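You operate a simulated robot arm through the tools that you are given. There is no shell and no other tool.

The job below is to be done with a simulated robot arm. You get a single attempt, and the scene is never put back.

JOB
Set a place at the beige stool: grey mat and a glass of water.
Fine: slide the mat over; fill the glass to about its line from the jug, stand it on the mat; jug back. Set down upright: jug, clear lined glass.

Only the result counts: the job must be done as asked and must still hold three seconds after the hand-in. Knocking over, shifting, dropping, spilling or breaking anything else fails it.

ROBOT AND FRAMES
A 6-joint arm with a two-finger gripper, fixed in place. Base frame: the origin is at the foot of the arm, x ahead of it, y to its left, z up. Units: m, degrees, N and s.
It reaches about 1.298 m from its shoulder. Its first joint turns from -149.0 to 149.0 degrees. Payload 1.57 kg.
The tool frame sits at the grasp point between the pads (the TCP): z along the fingers, y along the line on which they close. The tips reach 0.021 m beyond it. The gripper opens to 0.07 m. The gripper's body begins 0.05 m behind the TCP.
Orientation is told as [roll, pitch, yaw] about the base's x, y, z axes, in that order, counted from this pose: with the fingers straight down and closing along the base's y, the tool's x points along the base's -x, its y along +y and its z along -z.

CONTROLS
- The arm moves only by the tool step_arm. Its argument "commands" is a list of rows, each an object (a shift or turn left out is 0, a gripper value left out holds the last) with "fingers": the opening in per cent of the stroke, from 0 (shut) to 100 (fully open); "delta_pos": the shift along the tool's x, y, z in cm, a list of three; "delta_rot": the turn, a rotation vector about the tool's x, y, z in degrees, a list of three. In form: [{"fingers": fingers, "delta_pos": [tx, ty, tz], "delta_rot": [ax, ay, az]}, ...]. A call has 1 to 20 rows; each row is the pose to reach, as a shift and turn from the pose commanded when the call began, along the tool's axes at that moment. A row lasts 0.2 s, in which the tool goes at most 0.05 m and 8.6 degrees; a call with a longer step from one row to the next is refused whole, and so is a gripper value outside its range. A pose out of reach is approached as far as the arm can. The call stops where the force on the tool passes 90 N (or 10 N more than at its start, if that is more) or the arm is blocked; 0.2 s more then pass. Each finger halts on what it meets, pressing with about 30 N; the grip force reading is that of the motor and also rises with nothing between the fingers. The clock runs only during rows and for 0.2 s after the last one: add rows that repeat a pose to give the fingers time. It gives the time, the measured TCP pose, the force on the tool (base axes), the opening and the grip force at its end, in the units of the frame above (readings bear some noise), with the torque about the TCP (base axes, N m) and any sound that the robot's microphone picked up, and new pictures: "show" is both (left out), scene, wrist or none.
- Cameras (640 x 400 px; columns grow to the right, rows downward): "scene" is fixed at [0.22, 0.4997, 1.482]; the picture's right is [-0.98, -0.19, 0.00], its down [-0.09, 0.47, -0.88] and it looks along [0.17, -0.86, -0.48] (base axes); focal length 323 px, centre (320, 200). "wrist" rides on the gripper at [0.079, 0.004, -0.081] in the tool frame; the picture's right is [-0.05, 1.00, 0.00], its down [-0.67, -0.04, -0.74] and it looks along [-0.74, -0.04, 0.67] (tool axes); focal length 256 px, centre (320, 200). There is no depth. A picture from a camera that has moved, and an enlarged one, comes with that camera's place and axes in the base frame and with its lens.
- raise_lower(by): slides the trunk up (or, below 0, down) by that many m; the arm rides with it, the base frame stays. It gives what a move gives, with no picture.
- zoom(camera, box): a new picture of the part [left, top, right, bottom] of that camera's present view, enlarged. No time passes.
- sign_off(): hands the job in; it is judged then, once.

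Nothing tells you positions but the pictures and the camera data. Unless the task says otherwise, let go and move clear before handing in.

The tools are called after ">>>" as name(argument=value, ...) on one line, values as JSON. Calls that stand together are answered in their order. step_arm: Moves the arm, as the interface text tells. Its arguments: {"type":"object","properties":{"commands":{"type":"array","items":{"type":"object","properties":{"fingers":{"type":"number"},"delta_pos":{"type":"array","items":{"type":"number"}},"delta_rot":{"type":"array","items":{"type":"number"}}}}},"show":{"type":"string","enum":["both","scene","wrist","none"]}},"required":["commands"]} The other tools are called the same way: raise_lower (by) slides the trunk up or down; zoom (camera, box) takes an enlarged picture of a part of a camera's view; sign_off () hands the job in.

At the start:

```text
clock: 0.0
eef_pos: [0.2184, -0.564, 1.2519]
orientation: [0.1, 0.0, 0.0]
contact_force: [0.5, 0.4, 0.6]
torque: [-0.01, 0.02, 0.0]
grip_width: 0.07
grasp_force: 0.1
trunk travel left (down, up): [-0.932, 0.038]
```

scene: 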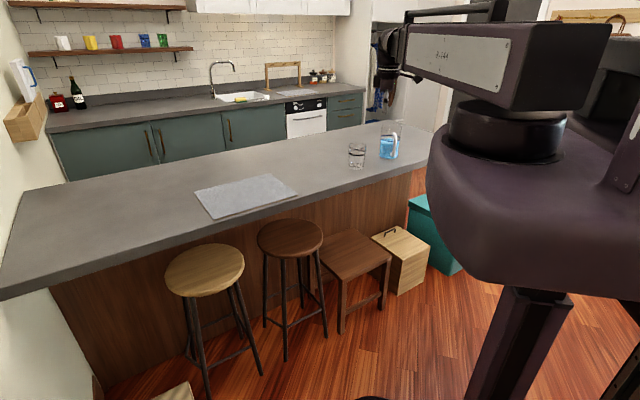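
wrist: 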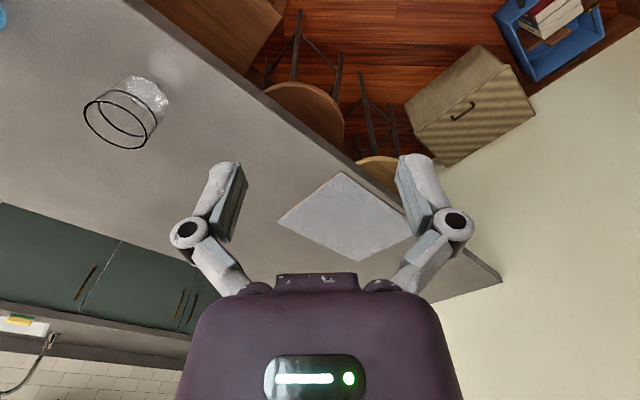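

I see a counter with a grey mat, a lined glass and a jug with blue water, and several stools in front of it; the lightest (beige) one is at the left. I'll zoom in to locate things precisely before moving.

>>> zoom(camera="scene", box=[320, 100, 480, 200])

>>> zoom(camera="scene", box=[140, 150, 460, 350])

>>> zoom(camera="wrist", box=[0, 0, 320, 200])

>>> zoom(camera="wrist", box=[240, 120, 520, 295])

```text
4.00 times, centred on (400, 150) of scene
camera zoom: at [0.22, 0.4997, 1.482], right [-0.98, -0.19, 0.0], down [-0.09, 0.47, -0.88], along [0.17, -0.86, -0.48], focal length 1290 px, centre (0, 400)
```

zoom: 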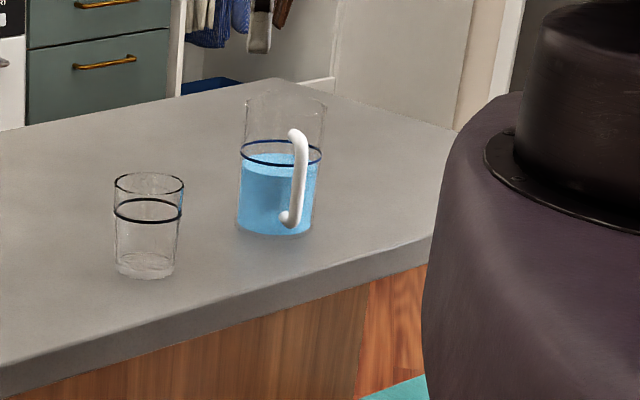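

```text
2.00 times, centred on (300, 250) of scene
camera zoom: at [0.22, 0.4997, 1.482], right [-0.98, -0.19, 0.0], down [-0.09, 0.47, -0.88], along [0.17, -0.86, -0.48], focal length 645 px, centre (360, 100)
```

zoom: 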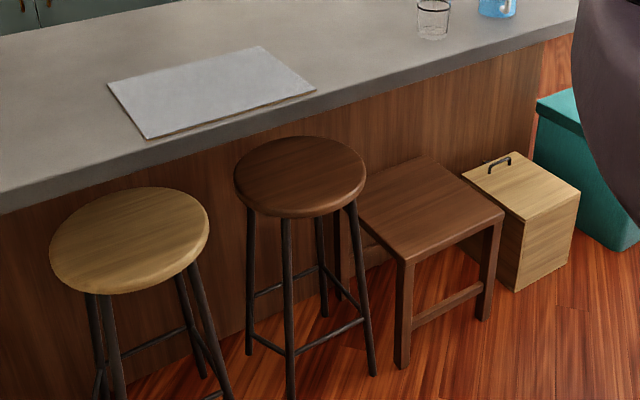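

```text
2.00 times, centred on (160, 100) of wrist
camera zoom: at [0.1398, -0.56, 1.3314], right [0.05, 1.0, 0.0], down [0.67, -0.04, 0.74], along [0.74, -0.04, -0.67], focal length 512 px, centre (640, 400)
```

zoom: 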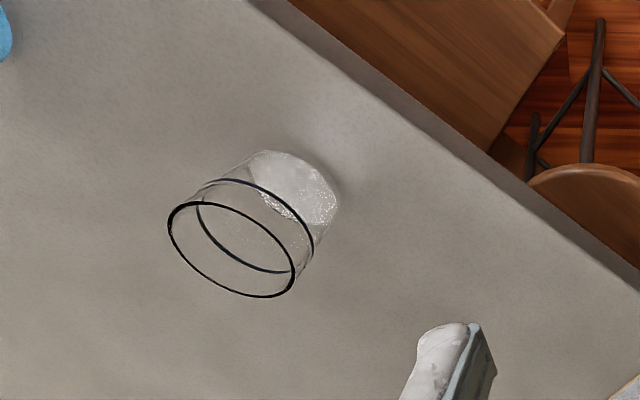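

```text
2.29 times, centred on (380, 208) of wrist
camera zoom: at [0.1398, -0.56, 1.3314], right [0.05, 1.0, 0.0], down [0.67, -0.04, 0.74], along [0.74, -0.04, -0.67], focal length 585 px, centre (183, 183)
```

zoom: 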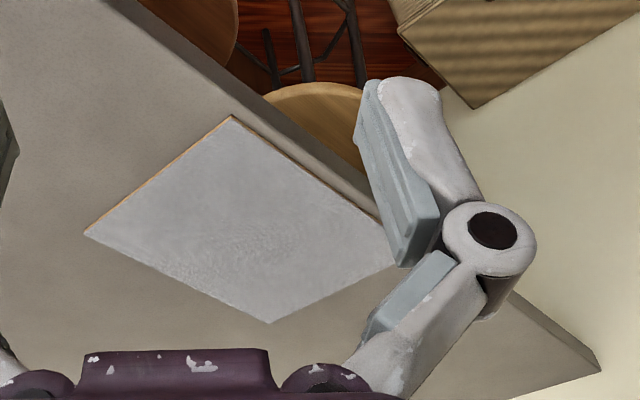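

The counter top is at about z≈0.93 m and runs diagonally. I take the glass to be near (0.31,-0.83), the jug near (0.17,-0.98) with its handle facing the robot, and the mat centre near (0.69,-0.49); the beige stool is about 0.2 m further along the counter. I'll turn the hand so the wrist camera can look at the glass and jug.

>>> step_arm(commands=[{"delta_rot": [0, 0, -8.2]}, {"delta_rot": [0, 0, -16.4]}, {"delta_rot": [0, 0, -24.6]}, {"delta_rot": [0, 0, -32.8]}, {"delta_rot": [0, 0, -41]}, {"delta_rot": [0, 0, -49.2]}, {"delta_rot": [0, 0, -57.4]}, {"delta_rot": [0, 0, -65.6]}, {"delta_rot": [0, 0, -73.8]}, {"delta_rot": [0, 0, -82]}, {"delta_rot": [0, 0, -90]}])

```text
clock: 2.4
eef_pos: [0.2182, -0.5627, 1.2504]
orientation: [0.0, 0.0, 90.1]
contact_force: [0.0, -0.3, -0.5]
torque: [-0.02, 0.0, 0.0]
grip_width: 0.07
grasp_force: 0.0
trunk travel left (down, up): [-0.932, 0.038]
camera wrist: at [0.2151, -0.6434, 1.3314], right [-1.0, 0.05, 0.0], down [0.03, 0.67, 0.74], along [0.04, 0.74, -0.67], focal length 256 px, centre (320, 200)
```

scene: 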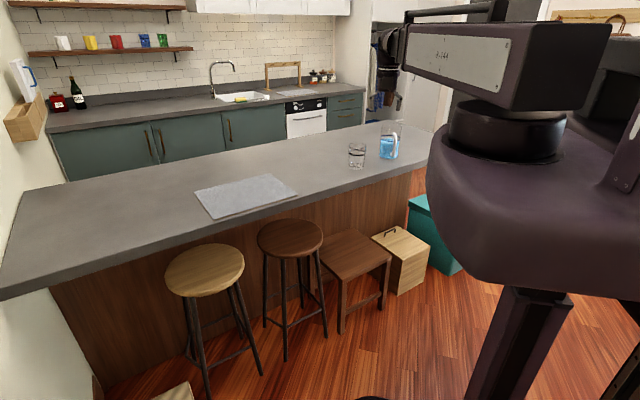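
wrist: 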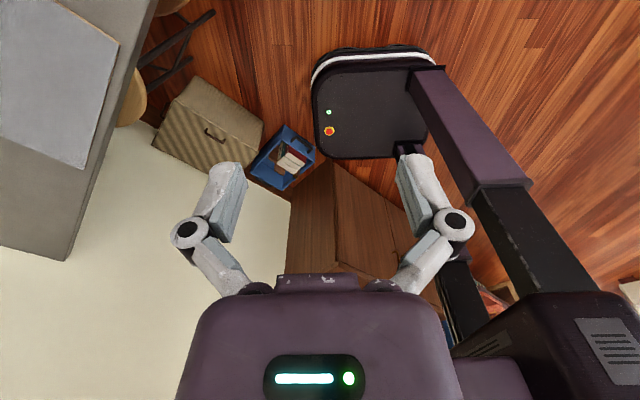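

The hand turned cleanly, and the wrist camera now faces back to the robot column. I'll check where the gripper shows up in the scene camera, then pitch the hand toward the jug.

>>> zoom(camera="scene", box=[340, 0, 500, 100])

>>> step_arm(commands=[{"delta_rot": [0, 8, 0]}, {"delta_rot": [0, 16, 0]}, {"delta_rot": [0, 24, 0]}, {"delta_rot": [0, 32, 0]}, {"delta_rot": [0, 40, 0]}, {"delta_rot": [0, 48, 0]}, {"delta_rot": [0, 56, 0]}, {"delta_rot": [0, 60, 0]}])

```text
4.00 times, centred on (420, 50) of scene
camera zoom: at [0.22, 0.4997, 1.482], right [-0.98, -0.19, 0.0], down [-0.09, 0.47, -0.88], along [0.17, -0.86, -0.48], focal length 1290 px, centre (-80, 800)
```

zoom: 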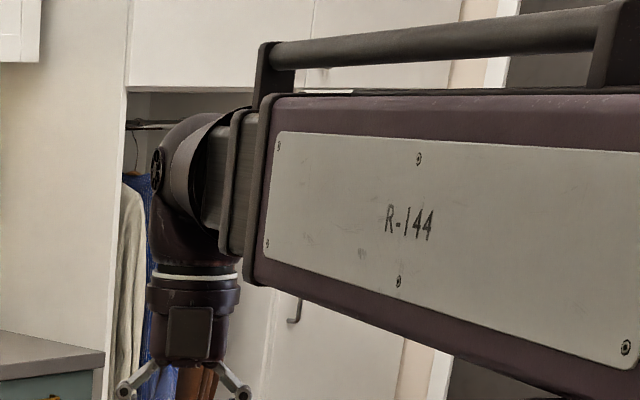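

```text
clock: 4.2
eef_pos: [0.2383, -0.6116, 1.3445]
orientation: [0.0, 60.1, 90.0]
contact_force: [1.1, 0.3, 0.4]
torque: [0.0, 0.01, -0.02]
grip_width: 0.07
grasp_force: 0.1
out of reach, approached as far as the arm can: row 2, 3, 4, 5, 6, 7, 8
trunk travel left (down, up): [-0.932, 0.038]
camera wrist: at [0.2355, -0.5808, 1.4528], right [-1.0, 0.03, -0.05], down [0.04, 0.98, -0.21], along [0.04, -0.21, -0.98], focal length 256 px, centre (320, 200)
```

scene: 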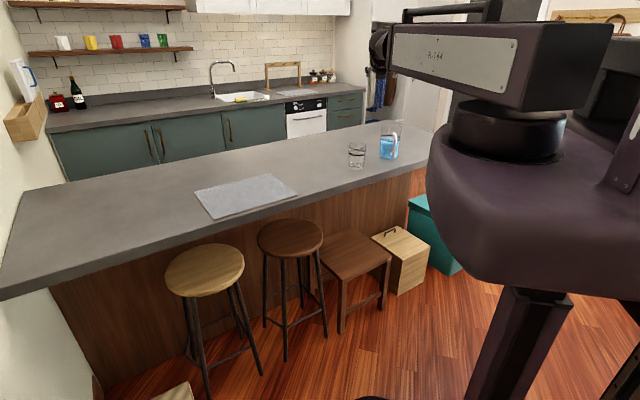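
wrist: 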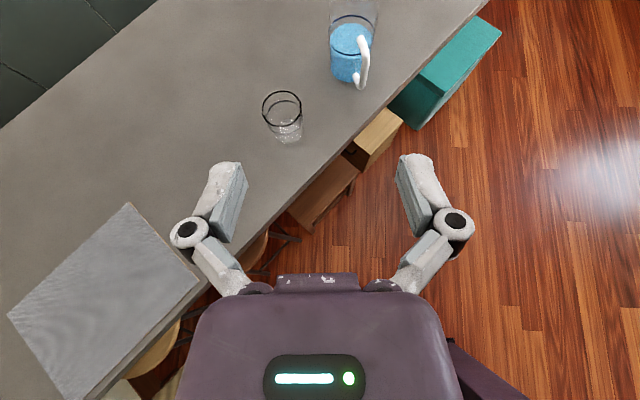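

The wrist camera now looks down on everything: jug at top, glass below it, mat at left with the light stool beside it. I'll zoom for details of the jug, glass and stools.

>>> zoom(camera="wrist", box=[240, 0, 400, 150])

>>> zoom(camera="wrist", box=[0, 180, 320, 400])

```text
2.67 times, centred on (320, 75) of wrist
camera zoom: at [0.2355, -0.5808, 1.4528], right [-1.0, 0.03, -0.05], down [0.04, 0.98, -0.21], along [0.04, -0.21, -0.98], focal length 683 px, centre (320, 533)
```

zoom: 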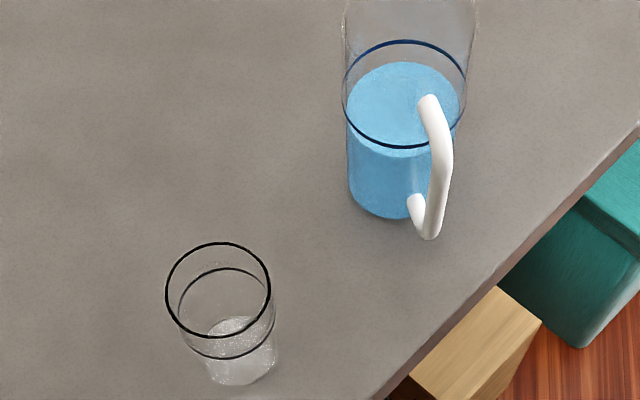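

```text
1.82 times, centred on (160, 290) of wrist
camera zoom: at [0.2355, -0.5808, 1.4528], right [-1.0, 0.03, -0.05], down [0.04, 0.98, -0.21], along [0.04, -0.21, -0.98], focal length 465 px, centre (611, 36)
```

zoom: 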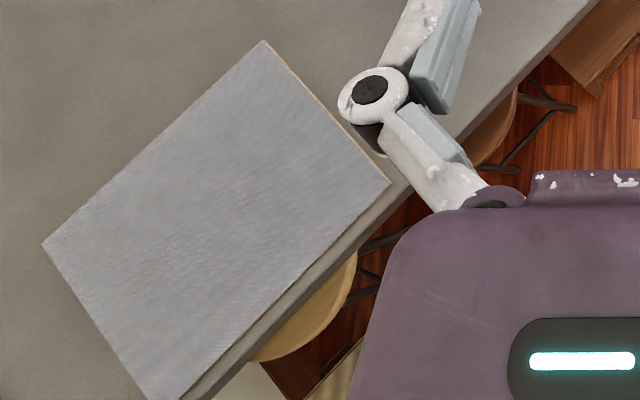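

The counter top works out at z≈0.92. Mat centre is about (0.70,-0.51), the beige stool's centre about (0.84,-0.37), the glass about (0.317,-0.845) with a rim around 7.2 cm, and the jug about (0.177,-1.008) with its handle toward the robot. I'll level the hand and go to the mat first.

>>> step_arm(commands=[{"delta_rot": [0, -8, 0]}, {"delta_rot": [0, -16, 0]}, {"delta_rot": [0, -24, 0]}, {"delta_rot": [0, -32, 0]}, {"delta_rot": [0, -40, 0]}, {"delta_rot": [0, -48, 0]}, {"delta_rot": [0, -56, 0]}, {"delta_rot": [0, -60, 0]}], show="none")

```text
clock: 6.0
eef_pos: [0.2428, -0.6102, 1.2517]
orientation: [0.0, -0.1, 90.0]
contact_force: [-0.4, 0.4, -0.4]
torque: [0.01, 0.0, 0.01]
grip_width: 0.0701
grasp_force: 0.0
out of reach, approached as far as the arm can: row 1, 2, 3, 4, 5, 6, 7, 8
trunk travel left (down, up): [-0.932, 0.038]
```

The hand is vertical again. Now I'll move above the mat with the fingers closing.

>>> step_arm(commands=[{"delta_pos": [-0.85, -3.83, 0.5], "fingers": 0}, {"delta_pos": [-1.7, -7.67, 1]}, {"delta_pos": [-2.55, -11.5, 2]}, {"delta_pos": [-3.4, -15.3, 4]}, {"delta_pos": [-4.25, -19.2, 6]}, {"delta_pos": [-5.1, -23, 8]}, {"delta_pos": [-5.95, -26.8, 10]}, {"delta_pos": [-6.8, -30.7, 12]}, {"delta_pos": [-7.65, -34.5, 14]}, {"delta_pos": [-8.5, -38.3, 16]}, {"delta_pos": [-9.35, -42.2, 18]}, {"delta_pos": [-10.2, -46, 20]}, {"delta_pos": [-10.2, -46, 20]}])

```text
clock: 8.8
eef_pos: [0.6997, -0.5046, 1.2513]
orientation: [0.0, 0.1, 89.9]
contact_force: [0.4, -0.2, 0.5]
torque: [0.0, -0.03, -0.01]
grip_width: 0.0
grasp_force: 28.7
out of reach, approached as far as the arm can: row 2, 3, 4, 5, 6, 7, 8, 9, 10, 11, 12, 13
trunk travel left (down, up): [-0.932, 0.038]
camera wrist: at [0.6961, -0.5846, 1.3318], right [-1.0, 0.05, 0.0], down [0.04, 0.67, 0.74], along [0.04, 0.74, -0.67], focal length 256 px, centre (320, 200)
```

scene: 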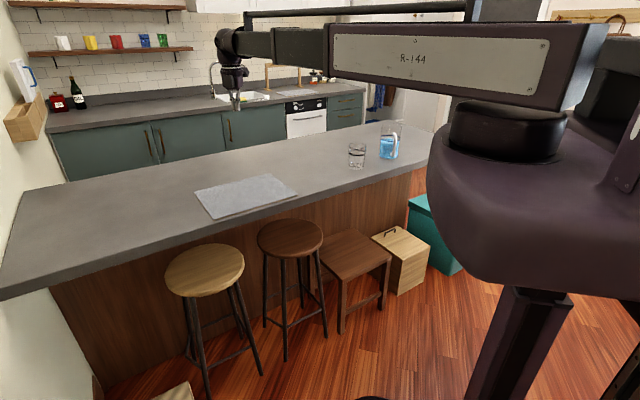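
wrist: 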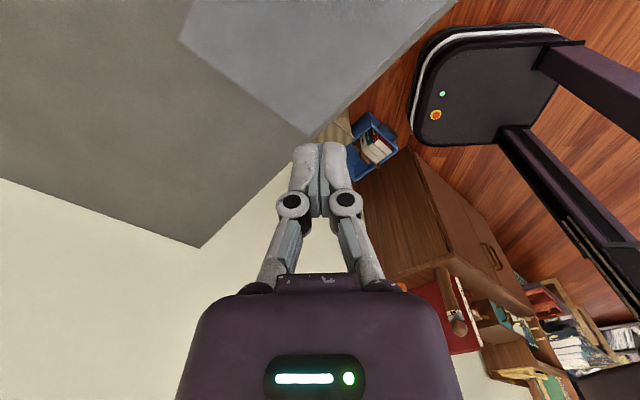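

This is a telescoping boom arm, so with the hand vertical the height only changes through the trunk. The TCP is over the mat's centre, so I'll open the fingers for two contact points and lower the trunk toward the mat.

>>> step_arm(commands=[{"fingers": 70}, {"fingers": 70}, {"fingers": 70}], show="none")

>>> raise_lower(by=-0.28)

>>> step_arm(commands=[{"fingers": 70}])

```text
clock: 9.6
eef_pos: [0.7001, -0.504, 1.2505]
orientation: [0.1, 0.0, 90.0]
contact_force: [-0.4, -0.4, -0.2]
torque: [-0.01, -0.01, -0.03]
grip_width: 0.0493
grasp_force: 0.1
trunk travel left (down, up): [-0.932, 0.038]
```

```text
clock: 12.4
eef_pos: [0.7007, -0.5047, 0.9709]
orientation: [0.0, 0.0, 90.0]
contact_force: [0.7, -0.7, 0.6]
torque: [0.03, 0.0, -0.02]
grip_width: 0.0491
grasp_force: 0.2
trunk travel left (down, up): [-0.652, 0.318]
```

```text
clock: 12.8
eef_pos: [0.7015, -0.504, 0.9707]
orientation: [0.0, 0.0, 90.0]
contact_force: [-0.7, -0.5, -0.1]
torque: [-0.01, -0.03, -0.02]
grip_width: 0.049
grasp_force: 0.1
trunk travel left (down, up): [-0.652, 0.318]
camera wrist: at [0.6968, -0.5845, 1.0514], right [-1.0, 0.05, 0.0], down [0.04, 0.67, 0.74], along [0.04, 0.74, -0.67], focal length 256 px, centre (320, 200)
```

scene: 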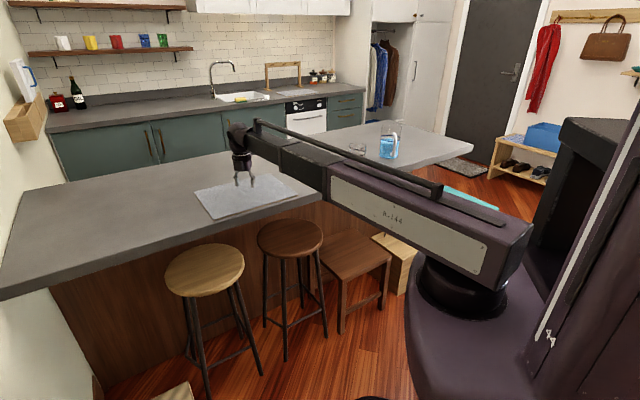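
wrist: 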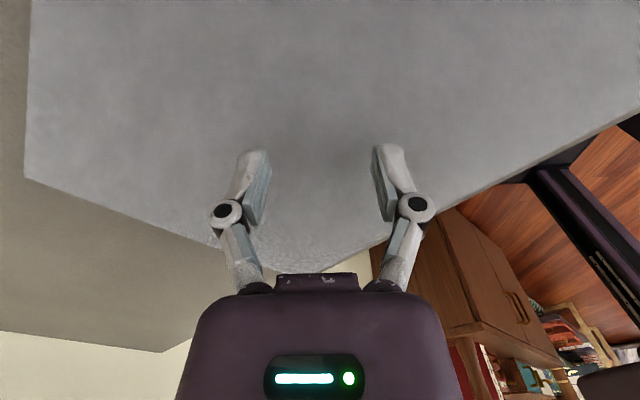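

Both fingertips hover over the mat's centre, and the boom clears the counter. I'll lower gently until there's contact.

>>> raise_lower(by=-0.02)

>>> raise_lower(by=-0.004)

>>> raise_lower(by=-0.003)

```text
clock: 13.5
eef_pos: [0.7007, -0.5051, 0.9509]
orientation: [0.0, 0.0, 90.1]
contact_force: [0.0, 0.6, 0.4]
torque: [0.02, 0.03, 0.0]
grip_width: 0.0487
grasp_force: 0.0
trunk travel left (down, up): [-0.632, 0.338]
```

```text
clock: 14.0
eef_pos: [0.7, -0.5045, 0.9466]
orientation: [0.0, 0.1, 90.1]
contact_force: [0.7, 0.2, -0.1]
torque: [-0.06, -0.02, 0.01]
grip_width: 0.049
grasp_force: 0.0
trunk travel left (down, up): [-0.628, 0.342]
```

```text
clock: 14.6
eef_pos: [0.7006, -0.5053, 0.9428]
orientation: [0.0, 0.1, 89.9]
contact_force: [-0.3, -0.4, 0.0]
torque: [0.04, -0.02, -0.04]
grip_width: 0.0489
grasp_force: 0.1
trunk travel left (down, up): [-0.625, 0.345]
```

No contact yet, with the tips at about 0.922. I'll continue in small steps.

>>> raise_lower(by=-0.002)

>>> raise_lower(by=-0.002)

```text
clock: 15.1
eef_pos: [0.7005, -0.5055, 0.9424]
orientation: [0.0, 0.0, 89.9]
contact_force: [1.9, -0.8, 10.7]
torque: [-0.01, -0.15, 0.0]
grip_width: 0.0497
grasp_force: 6.9
trunk travel left (down, up): [-0.623, 0.347]
```

```text
clock: 15.6
eef_pos: [0.7001, -0.5039, 0.9415]
orientation: [-0.1, 0.0, 90.0]
contact_force: [1.2, -2.2, 17.6]
torque: [-0.04, -0.21, 0.0]
grip_width: 0.0517
grasp_force: 2.2
trunk travel left (down, up): [-0.621, 0.349]
```

The fingertips are pressing on the mat with about 18 N (mat top z≈0.921). I'll drag 5 cm along the counter as a test.

>>> step_arm(commands=[{"delta_pos": [-0.7, -0.72, 0]}, {"delta_pos": [-1.4, -1.44, 0]}, {"delta_pos": [-2.1, -2.16, 0]}, {"delta_pos": [-2.8, -2.88, 0]}, {"delta_pos": [-3.5, -3.6, 0]}, {"delta_pos": [-3.5, -3.6, 0]}])

```text
clock: 17.0
eef_pos: [0.7352, -0.4687, 0.9417]
orientation: [-0.1, -0.1, 90.0]
contact_force: [-4.3, 1.9, 18.2]
torque: [0.05, 0.31, 0.0]
grip_width: 0.0506
grasp_force: 1.6
trunk travel left (down, up): [-0.621, 0.349]
camera wrist: at [0.7316, -0.5488, 1.0222], right [-1.0, 0.05, 0.0], down [0.03, 0.67, 0.75], along [0.04, 0.74, -0.67], focal length 256 px, centre (320, 200)
```

scene: 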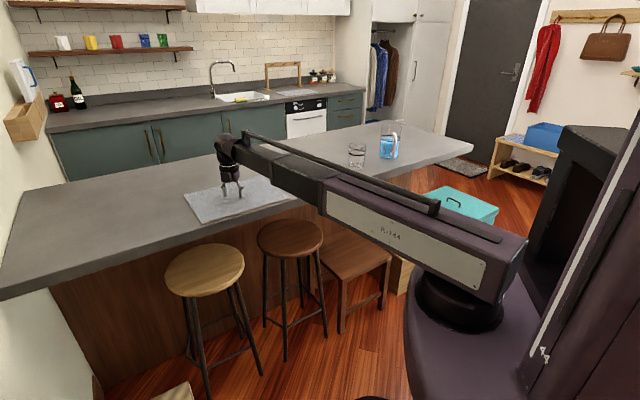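
wrist: 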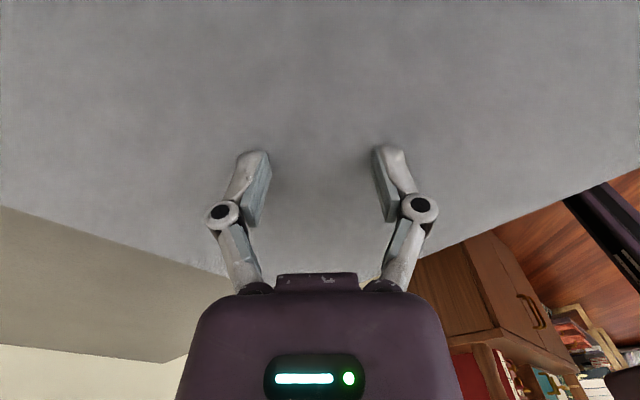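

The mat follows the fingers. I'll continue the remaining 14.7 cm or so.

>>> step_arm(commands=[{"delta_pos": [-0.73, -0.755, 0]}, {"delta_pos": [-1.46, -1.51, 0]}, {"delta_pos": [-2.19, -2.265, 0]}, {"delta_pos": [-2.92, -3.02, 0]}, {"delta_pos": [-3.65, -3.775, 0]}, {"delta_pos": [-4.38, -4.53, 0]}, {"delta_pos": [-5.11, -5.285, 0]}, {"delta_pos": [-5.84, -6.04, 0]}, {"delta_pos": [-6.57, -6.795, 0]}, {"delta_pos": [-7.3, -7.55, 0]}, {"delta_pos": [-8.03, -8.305, 0]}, {"delta_pos": [-8.76, -9.06, 0]}, {"delta_pos": [-9.49, -9.815, 0]}, {"delta_pos": [-10.22, -10.57, 0]}, {"delta_pos": [-10.22, -10.57, 0]}])

>>> raise_lower(by=0.15)

>>> step_arm(commands=[{"delta_pos": [0, 0, 0]}])

```text
clock: 20.2
eef_pos: [0.8396, -0.3669, 0.9422]
orientation: [-0.2, 0.0, 90.0]
contact_force: [-4.5, -3.9, 21.2]
torque: [-0.11, 1.11, 0.2]
grip_width: 0.05
grasp_force: 22.1
trunk travel left (down, up): [-0.621, 0.349]
camera wrist: at [0.837, -0.4471, 1.0228], right [-1.0, 0.05, 0.0], down [0.03, 0.67, 0.74], along [0.04, 0.74, -0.67], focal length 256 px, centre (320, 200)
```

scene: 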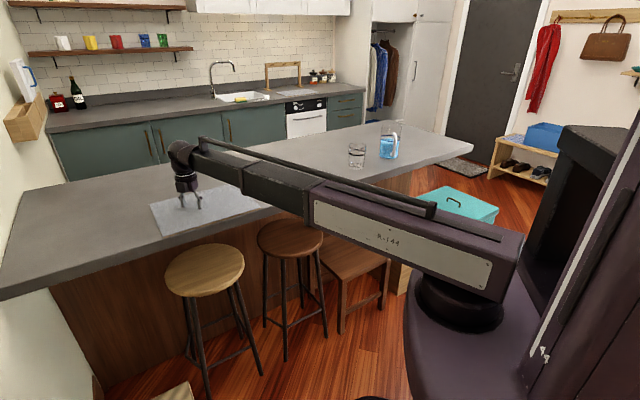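
wrist: 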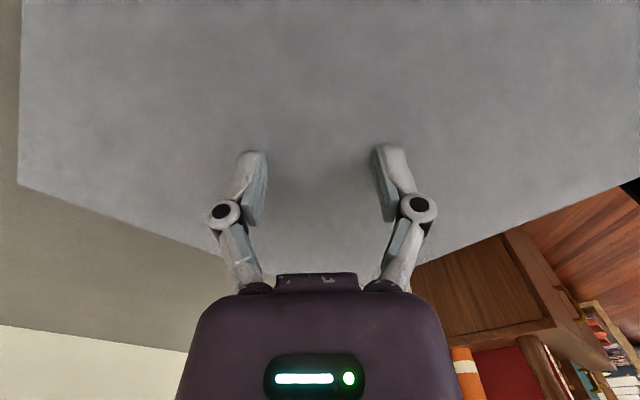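

```text
clock: 21.9
eef_pos: [0.8422, -0.3683, 1.0898]
orientation: [0.0, 0.1, 90.0]
contact_force: [0.5, -0.2, 0.0]
torque: [0.01, 0.01, 0.0]
grip_width: 0.049
grasp_force: 0.0
trunk travel left (down, up): [-0.771, 0.199]
```

```text
clock: 22.3
eef_pos: [0.8435, -0.3674, 1.09]
orientation: [0.0, 0.0, 90.1]
contact_force: [0.1, -0.3, 0.1]
torque: [0.0, 0.01, 0.01]
grip_width: 0.0489
grasp_force: 0.0
trunk travel left (down, up): [-0.771, 0.199]
camera wrist: at [0.8388, -0.4479, 1.1704], right [-1.0, 0.05, 0.0], down [0.04, 0.67, 0.74], along [0.04, 0.74, -0.67], focal length 256 px, centre (320, 200)
```

scene: 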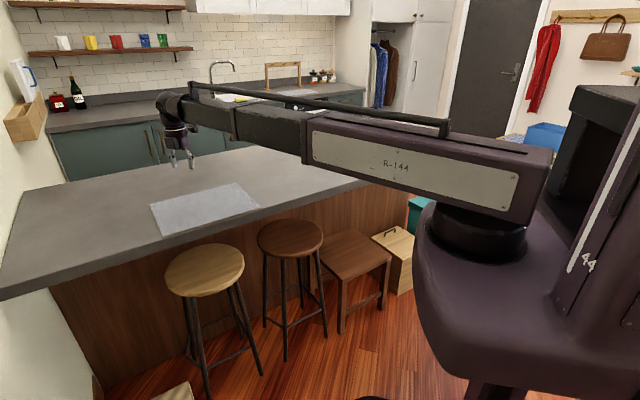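
wrist: 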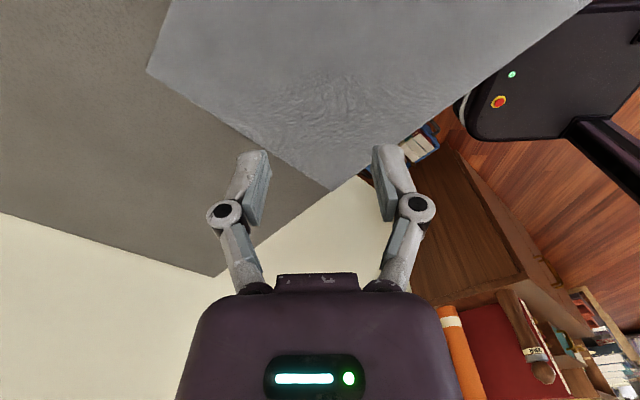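

The mat has moved to in front of the beige stool. I'll zoom in to verify its position.

>>> zoom(camera="scene", box=[120, 160, 300, 310])

```text
2.67 times, centred on (210, 235) of scene
camera zoom: at [0.22, 0.4997, 1.482], right [-0.98, -0.19, 0.0], down [-0.09, 0.47, -0.88], along [0.17, -0.86, -0.48], focal length 860 px, centre (613, 107)
```

zoom: 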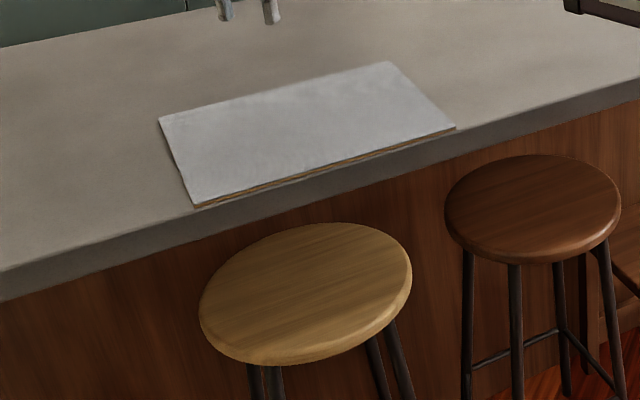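

The mat slipped a little under the fingers: it's about 4 cm short of the stool's centreline and has drifted to the counter edge. I'll re-press at its centre, firmer, and nudge it along and inward.

>>> step_arm(commands=[{"delta_pos": [1.1, 2, 0]}, {"delta_pos": [2.2, 4, 0]}, {"delta_pos": [2.2, 4, 0]}], show="none")

>>> raise_lower(by=-0.151)

>>> step_arm(commands=[{"delta_pos": [-0.1, -0.7, 0]}, {"delta_pos": [-0.2, -1.4, 0]}, {"delta_pos": [-0.3, -2.1, 0]}, {"delta_pos": [-0.4, -2.8, 0]}, {"delta_pos": [-0.5, -3.5, 0]}, {"delta_pos": [-0.6, -4.2, 0]}, {"delta_pos": [-0.7, -4.9, 0]}, {"delta_pos": [-0.8, -5.6, 0]}, {"delta_pos": [-0.8, -5.6, 0]}], show="none")

>>> raise_lower(by=0.15)

>>> zoom(camera="scene", box=[120, 160, 300, 310])

```text
clock: 23.1
eef_pos: [0.8024, -0.3925, 1.0896]
orientation: [0.0, -0.2, 90.0]
contact_force: [0.0, 0.2, 0.1]
torque: [-0.01, -0.03, 0.01]
grip_width: 0.0491
grasp_force: 0.1
trunk travel left (down, up): [-0.771, 0.199]
```

```text
clock: 24.9
eef_pos: [0.8011, -0.3913, 0.9394]
orientation: [0.0, 0.0, 89.9]
contact_force: [1.1, -1.9, 22.2]
torque: [-0.01, -0.15, 0.0]
grip_width: 0.0549
grasp_force: 9.8
trunk travel left (down, up): [-0.62, 0.35]
```

```text
clock: 26.9
eef_pos: [0.8581, -0.3842, 0.9398]
orientation: [-0.2, 0.0, 90.0]
contact_force: [-6.5, -0.9, 21.9]
torque: [0.01, 0.6, 0.02]
grip_width: 0.0552
grasp_force: 10.8
trunk travel left (down, up): [-0.62, 0.35]
```

```text
clock: 28.6
eef_pos: [0.8576, -0.3848, 1.0881]
orientation: [0.0, 0.0, 90.1]
contact_force: [-0.7, -0.4, -0.4]
torque: [0.0, -0.01, 0.02]
grip_width: 0.0492
grasp_force: 0.1
trunk travel left (down, up): [-0.77, 0.2]
```

```text
2.67 times, centred on (210, 235) of scene
camera zoom: at [0.22, 0.4997, 1.482], right [-0.98, -0.19, 0.0], down [-0.09, 0.47, -0.88], along [0.17, -0.86, -0.48], focal length 860 px, centre (613, 107)
```

zoom: 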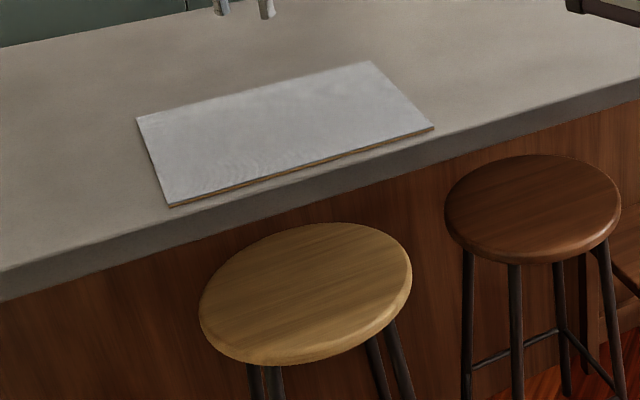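

The mat is now aligned with the beige stool, with its centre about (0.832,-0.382) and its near edge 1–2 cm inside the counter edge. Next is the glass: I'll raise and move over it to look.

>>> raise_lower(by=0.08)

>>> step_arm(commands=[{"delta_pos": [3, 3.5, 0]}, {"delta_pos": [6, 7, 0]}, {"delta_pos": [9, 10.5, 0]}, {"delta_pos": [12, 14, 0]}, {"delta_pos": [15, 17.6, 0]}, {"delta_pos": [18, 21.2, 0]}, {"delta_pos": [21, 24.7, 0]}, {"delta_pos": [24, 28.2, 0]}, {"delta_pos": [27, 31.8, 0]}, {"delta_pos": [30, 35.3, 0]}, {"delta_pos": [33, 38.8, 0]}, {"delta_pos": [36, 42.3, 0]}, {"delta_pos": [39, 45.9, 0]}, {"delta_pos": [42, 49.4, 0]}, {"delta_pos": [44, 51.8, 0]}, {"delta_pos": [46, 54.1, 0]}, {"delta_pos": [46, 54.1, 0]}])

```text
clock: 29.8
eef_pos: [0.859, -0.3843, 1.1683]
orientation: [0.0, 0.0, 90.2]
contact_force: [0.2, -0.3, 0.3]
torque: [-0.02, 0.0, -0.04]
grip_width: 0.0491
grasp_force: 0.1
trunk travel left (down, up): [-0.85, 0.12]
```

```text
clock: 33.4
eef_pos: [0.3175, -0.8456, 1.169]
orientation: [0.0, 0.0, 90.0]
contact_force: [0.3, 0.6, 0.4]
torque: [0.04, 0.0, -0.01]
grip_width: 0.0489
grasp_force: 0.1
trunk travel left (down, up): [-0.85, 0.12]
camera wrist: at [0.3132, -0.925, 1.2495], right [-1.0, 0.05, 0.0], down [0.04, 0.67, 0.74], along [0.04, 0.74, -0.67], focal length 256 px, centre (320, 200)
```

scene: 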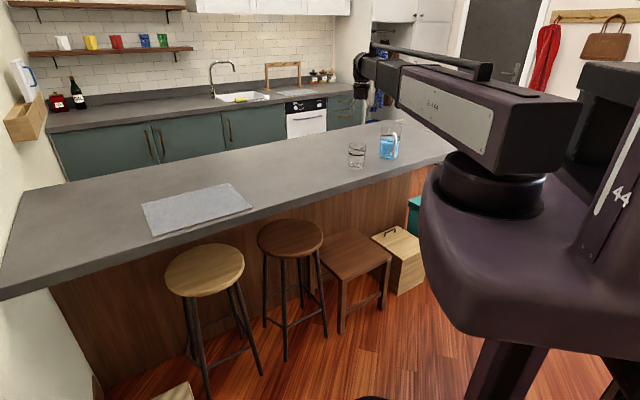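
wrist: 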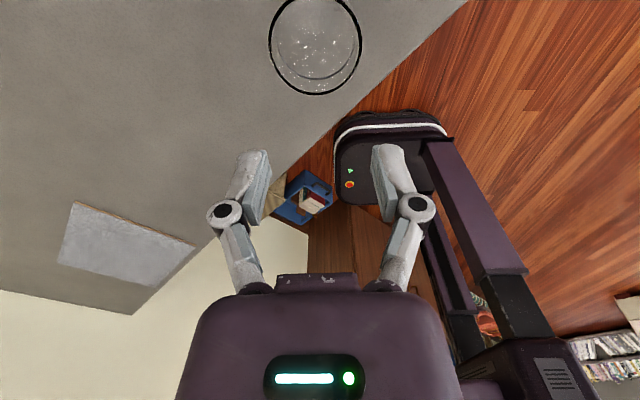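

The glass rim appears close to directly under the hand. I'll zoom in to refine its centre and size.

>>> zoom(camera="wrist", box=[240, 0, 400, 100])

>>> zoom(camera="scene", box=[330, 110, 410, 180])

```text
4.00 times, centred on (320, 50) of wrist
camera zoom: at [0.3132, -0.925, 1.2495], right [-1.0, 0.05, 0.0], down [0.04, 0.67, 0.74], along [0.04, 0.74, -0.67], focal length 1024 px, centre (320, 800)
```

zoom: 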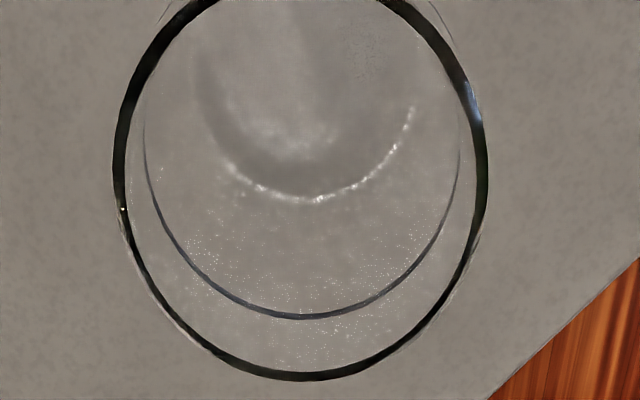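

```text
5.71 times, centred on (370, 145) of scene
camera zoom: at [0.22, 0.4997, 1.482], right [-0.98, -0.19, 0.0], down [-0.09, 0.47, -0.88], along [0.17, -0.86, -0.48], focal length 1843 px, centre (34, 514)
```

zoom: 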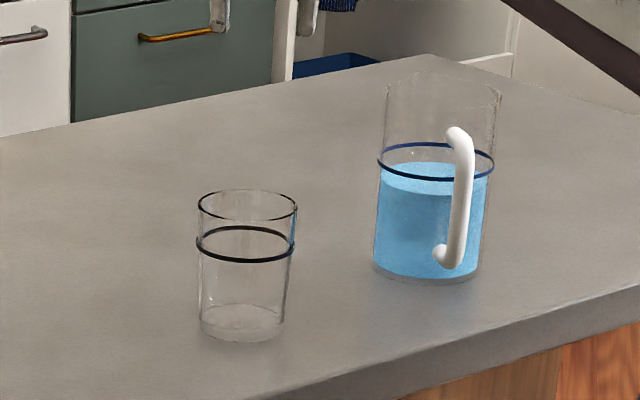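

The glass centre is at about (0.317,-0.852), rim at z≈1.014, rim diameter about 7.5 cm. That's too wide for the gripper, so I'll pinch its wall on the +x side, one finger inside and one outside. I'm moving above that wall point now.

>>> step_arm(commands=[{"delta_pos": [0.3, -1.8, 0], "fingers": 35}, {"delta_pos": [0.65, -3.55, 0]}, {"delta_pos": [0.65, -3.55, 0]}], show="none")

>>> raise_lower(by=-0.11)

>>> step_arm(commands=[{"delta_pos": [0, 0, 0]}])

>>> zoom(camera="wrist", box=[200, 60, 440, 210])

>>> zoom(camera="scene", box=[320, 90, 420, 180])

```text
clock: 34.2
eef_pos: [0.3518, -0.8508, 1.1683]
orientation: [0.0, 0.0, 89.9]
contact_force: [-0.7, 0.1, -0.3]
torque: [-0.02, 0.01, 0.04]
grip_width: 0.0245
grasp_force: 0.1
trunk travel left (down, up): [-0.85, 0.12]
```

```text
clock: 35.6
eef_pos: [0.3515, -0.8526, 1.059]
orientation: [-0.1, 0.1, 89.9]
contact_force: [0.9, 1.2, 0.0]
torque: [0.01, 0.01, -0.02]
grip_width: 0.0242
grasp_force: 0.1
trunk travel left (down, up): [-0.74, 0.23]
```

```text
clock: 36.0
eef_pos: [0.3528, -0.8512, 1.0586]
orientation: [0.0, 0.0, 90.1]
contact_force: [0.4, 0.9, 0.2]
torque: [0.06, 0.0, -0.02]
grip_width: 0.0247
grasp_force: 0.1
trunk travel left (down, up): [-0.74, 0.23]
camera wrist: at [0.3486, -0.9313, 1.1395], right [-1.0, 0.05, 0.0], down [0.04, 0.67, 0.74], along [0.04, 0.74, -0.67], focal length 256 px, centre (320, 200)
```

scene: 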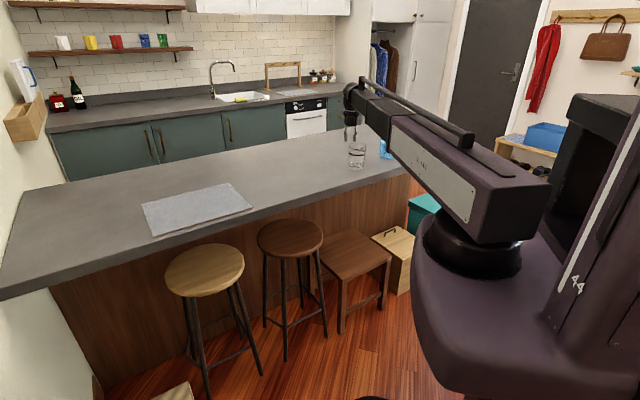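
wrist: 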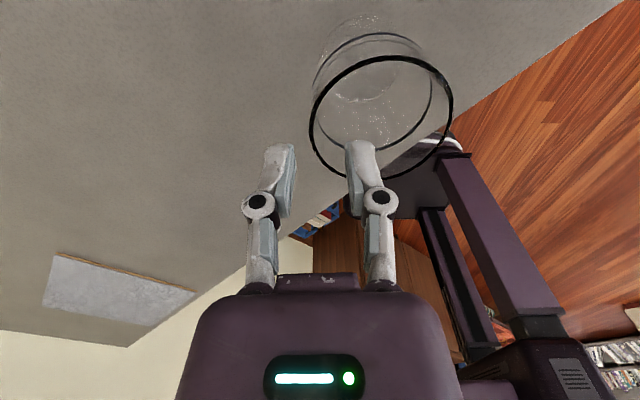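

```text
2.67 times, centred on (320, 135) of wrist
camera zoom: at [0.3486, -0.9313, 1.1395], right [-1.0, 0.05, 0.0], down [0.04, 0.67, 0.74], along [0.04, 0.74, -0.67], focal length 683 px, centre (320, 373)
```

zoom: 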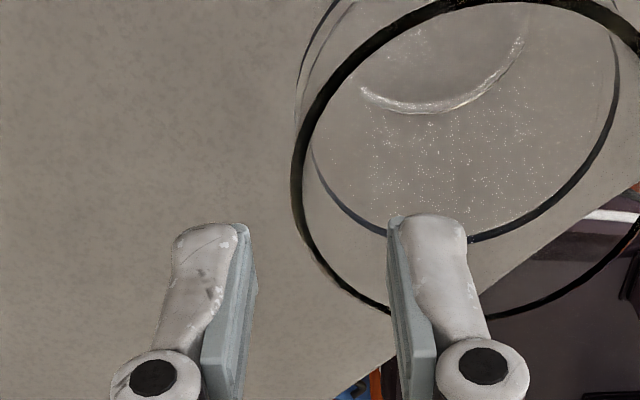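

```text
4.44 times, centred on (370, 135) of scene
camera zoom: at [0.22, 0.4997, 1.482], right [-0.98, -0.19, 0.0], down [-0.09, 0.47, -0.88], along [0.17, -0.86, -0.48], focal length 1434 px, centre (98, 489)
```

zoom: 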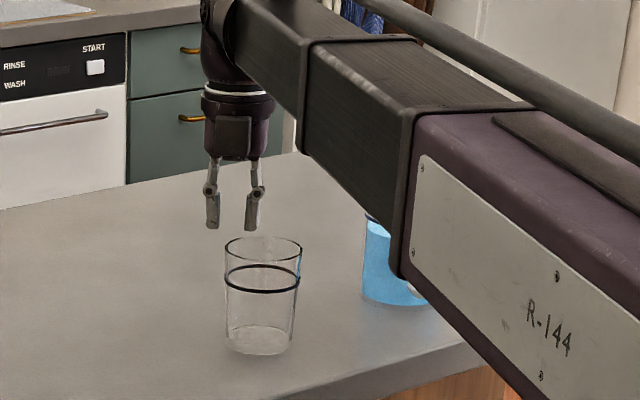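

The geometry refines the glass centre to (0.319,-0.857). I'll shift a few mm and lower so one finger goes inside and one outside.

>>> step_arm(commands=[{"delta_pos": [0.4, -0.3, 0]}, {"delta_pos": [0.4, -0.3, 0]}], show="none")

>>> raise_lower(by=-0.035)

>>> zoom(camera="wrist", box=[200, 60, 440, 210])

>>> zoom(camera="scene", box=[320, 90, 420, 180])

```text
clock: 36.6
eef_pos: [0.3535, -0.8549, 1.0592]
orientation: [-0.1, 0.0, 90.0]
contact_force: [0.3, 0.3, 0.1]
torque: [-0.01, 0.0, -0.01]
grip_width: 0.0245
grasp_force: 0.1
trunk travel left (down, up): [-0.74, 0.23]
```

```text
clock: 37.4
eef_pos: [0.3549, -0.8547, 1.0243]
orientation: [0.0, 0.0, 90.1]
contact_force: [-0.3, -0.1, -0.4]
torque: [0.01, 0.03, -0.02]
grip_width: 0.0247
grasp_force: 0.1
trunk travel left (down, up): [-0.705, 0.265]
```

```text
2.67 times, centred on (320, 135) of wrist
camera zoom: at [0.3516, -0.9349, 1.1044], right [-1.0, 0.05, 0.0], down [0.04, 0.67, 0.74], along [0.04, 0.74, -0.67], focal length 683 px, centre (320, 373)
```

zoom: 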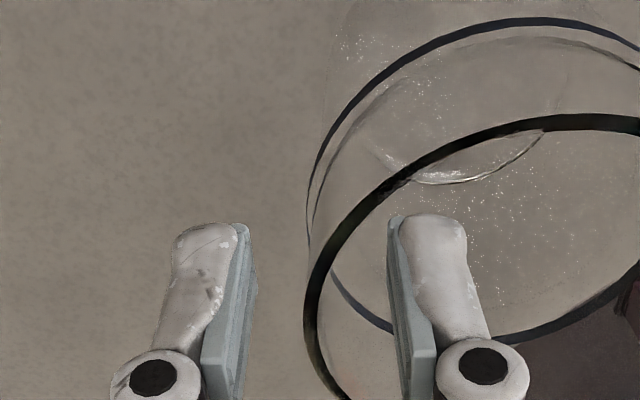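

```text
4.44 times, centred on (370, 135) of scene
camera zoom: at [0.22, 0.4997, 1.482], right [-0.98, -0.19, 0.0], down [-0.09, 0.47, -0.88], along [0.17, -0.86, -0.48], focal length 1434 px, centre (98, 489)
```

zoom: 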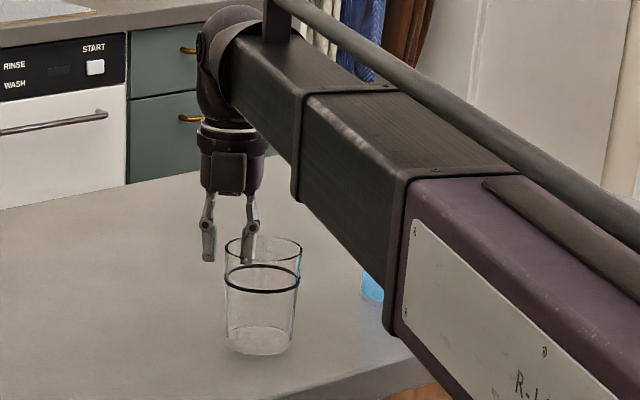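

The inner finger is inside the rim. The wall sits about 2–3 mm toward the outer finger, so I'll adjust, lower a bit more, and close.

>>> step_arm(commands=[{"delta_pos": [0, -0.25, 0]}, {"delta_pos": [0, -0.25, 0]}], show="none")

>>> raise_lower(by=-0.022)

>>> step_arm(commands=[{"fingers": 25}, {"fingers": 15}, {"fingers": 15}], show="wrist")

>>> zoom(camera="wrist", box=[200, 60, 440, 210])

```text
clock: 38.0
eef_pos: [0.3589, -0.8543, 1.0224]
orientation: [0.0, 0.0, 89.9]
contact_force: [-0.1, 1.2, -0.3]
torque: [0.02, -0.01, 0.02]
grip_width: 0.0245
grasp_force: 0.0
trunk travel left (down, up): [-0.705, 0.265]
```

```text
clock: 38.7
eef_pos: [0.3587, -0.8546, 1.0028]
orientation: [-0.1, 0.0, 90.0]
contact_force: [-0.2, -0.1, 0.5]
torque: [0.0, 0.01, 0.0]
grip_width: 0.0247
grasp_force: 0.1
trunk travel left (down, up): [-0.683, 0.287]
```

```text
clock: 39.5
eef_pos: [0.3585, -0.8547, 1.0019]
orientation: [0.0, 0.0, 90.0]
contact_force: [-1.4, 0.7, 0.2]
torque: [-0.01, 0.04, 0.03]
grip_width: 0.0108
grasp_force: 0.7
trunk travel left (down, up): [-0.683, 0.287]
camera wrist: at [0.3547, -0.9349, 1.0825], right [-1.0, 0.05, 0.0], down [0.04, 0.67, 0.74], along [0.04, 0.74, -0.67], focal length 256 px, centre (320, 200)
```

wrist: 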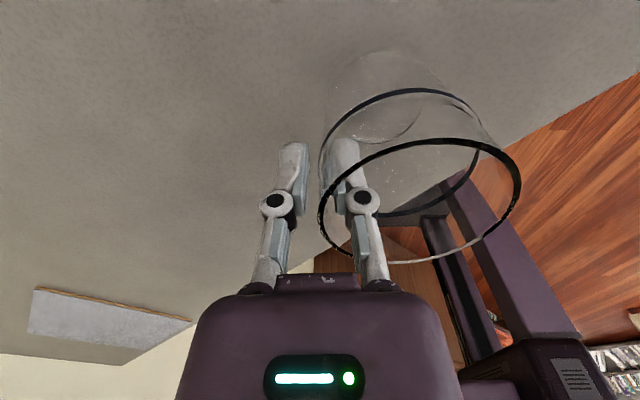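

```text
2.67 times, centred on (320, 135) of wrist
camera zoom: at [0.3547, -0.9349, 1.0825], right [-1.0, 0.05, 0.0], down [0.04, 0.67, 0.74], along [0.04, 0.74, -0.67], focal length 683 px, centre (320, 373)
```

zoom: 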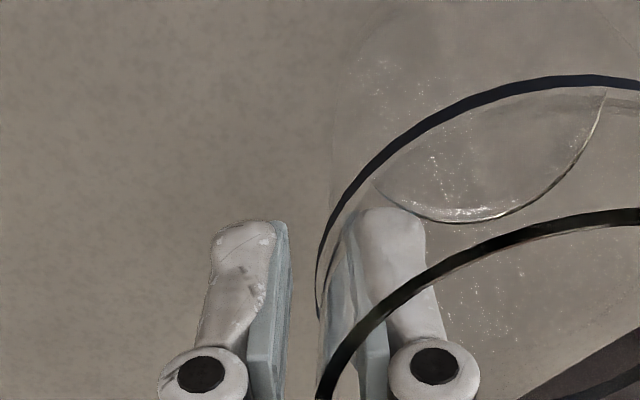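

The inner finger just touches the wall, so the wall centre is about 4 mm toward −x. I'll shift to centre on it and close fully.

>>> step_arm(commands=[{"delta_pos": [0, 0.2, 0]}, {"delta_pos": [0, 0.38, 0]}, {"delta_pos": [0, 0.38, 0], "fingers": 8}, {"delta_pos": [0, 0.38, 0], "fingers": 0}, {"delta_pos": [0, 0.38, 0], "fingers": 0}], show="wrist")

>>> zoom(camera="scene", box=[320, 90, 420, 180])

```text
clock: 40.7
eef_pos: [0.3538, -0.8551, 1.0022]
orientation: [0.0, 0.1, 89.9]
contact_force: [-2.2, -3.5, 9.8]
torque: [-0.21, 0.91, 0.19]
grip_width: 0.006
grasp_force: 30.2
trunk travel left (down, up): [-0.683, 0.287]
camera wrist: at [0.3502, -0.9343, 1.0832], right [-1.0, 0.05, 0.0], down [0.04, 0.67, 0.74], along [0.04, 0.74, -0.67], focal length 256 px, centre (320, 200)
```

wrist: 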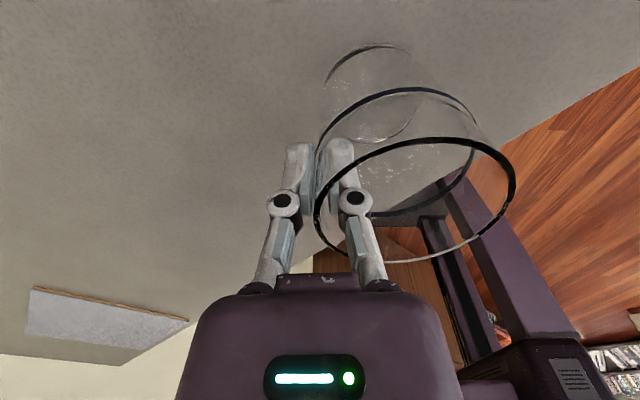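

```text
4.44 times, centred on (370, 135) of scene
camera zoom: at [0.22, 0.4997, 1.482], right [-0.98, -0.19, 0.0], down [-0.09, 0.47, -0.88], along [0.17, -0.86, -0.48], focal length 1434 px, centre (98, 489)
```

zoom: 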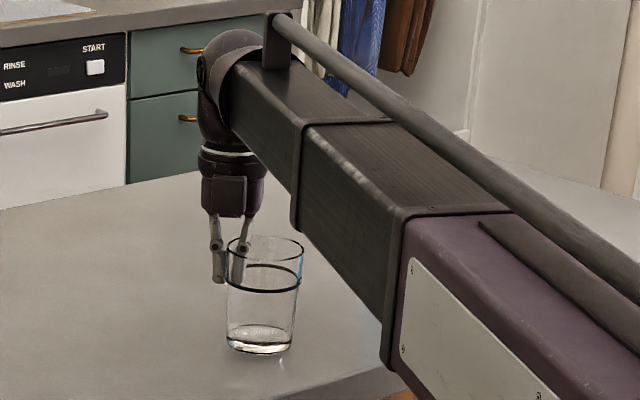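

The glass wall is pinched at 30 N. I'll lift a bit and check it's held.

>>> raise_lower(by=0.03)

>>> step_arm(commands=[{"delta_pos": [0, 0, 0]}])

>>> zoom(camera="scene", box=[320, 90, 420, 180])

```text
clock: 41.5
eef_pos: [0.3547, -0.8544, 1.0312]
orientation: [-0.1, 0.0, 90.0]
contact_force: [0.7, -0.3, -2.4]
torque: [-0.01, -0.07, 0.01]
grip_width: 0.006
grasp_force: 29.7
trunk travel left (down, up): [-0.713, 0.257]
```

```text
clock: 41.9
eef_pos: [0.3543, -0.8561, 1.0317]
orientation: [0.0, 0.0, 90.0]
contact_force: [-1.0, 0.2, -3.1]
torque: [0.03, -0.08, 0.03]
grip_width: 0.0061
grasp_force: 29.7
trunk travel left (down, up): [-0.713, 0.257]
camera wrist: at [0.351, -0.9347, 1.1122], right [-1.0, 0.05, 0.0], down [0.04, 0.67, 0.75], along [0.04, 0.74, -0.67], focal length 256 px, centre (320, 200)
```

scene: 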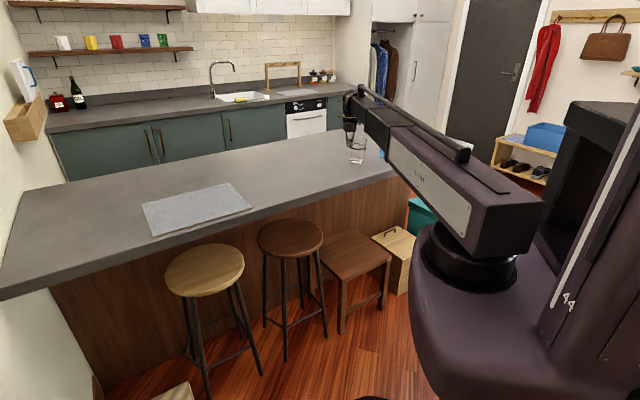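
wrist: 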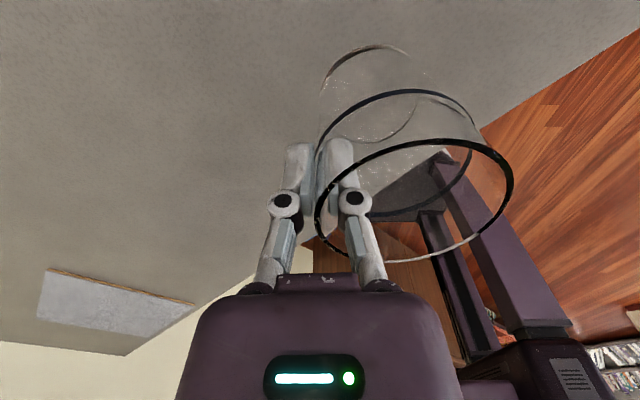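

```text
4.44 times, centred on (370, 135) of scene
camera zoom: at [0.22, 0.4997, 1.482], right [-0.98, -0.19, 0.0], down [-0.09, 0.47, -0.88], along [0.17, -0.86, -0.48], focal length 1434 px, centre (98, 489)
```

zoom: 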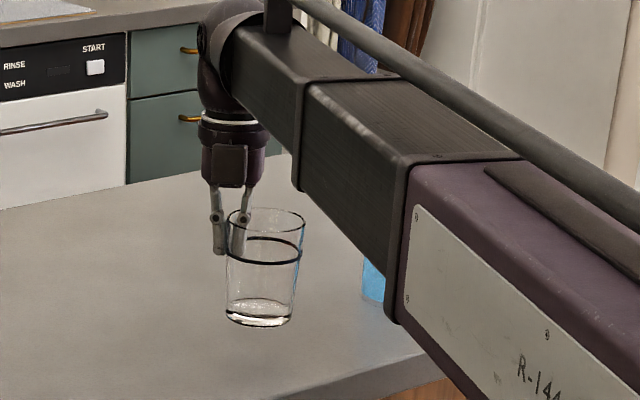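

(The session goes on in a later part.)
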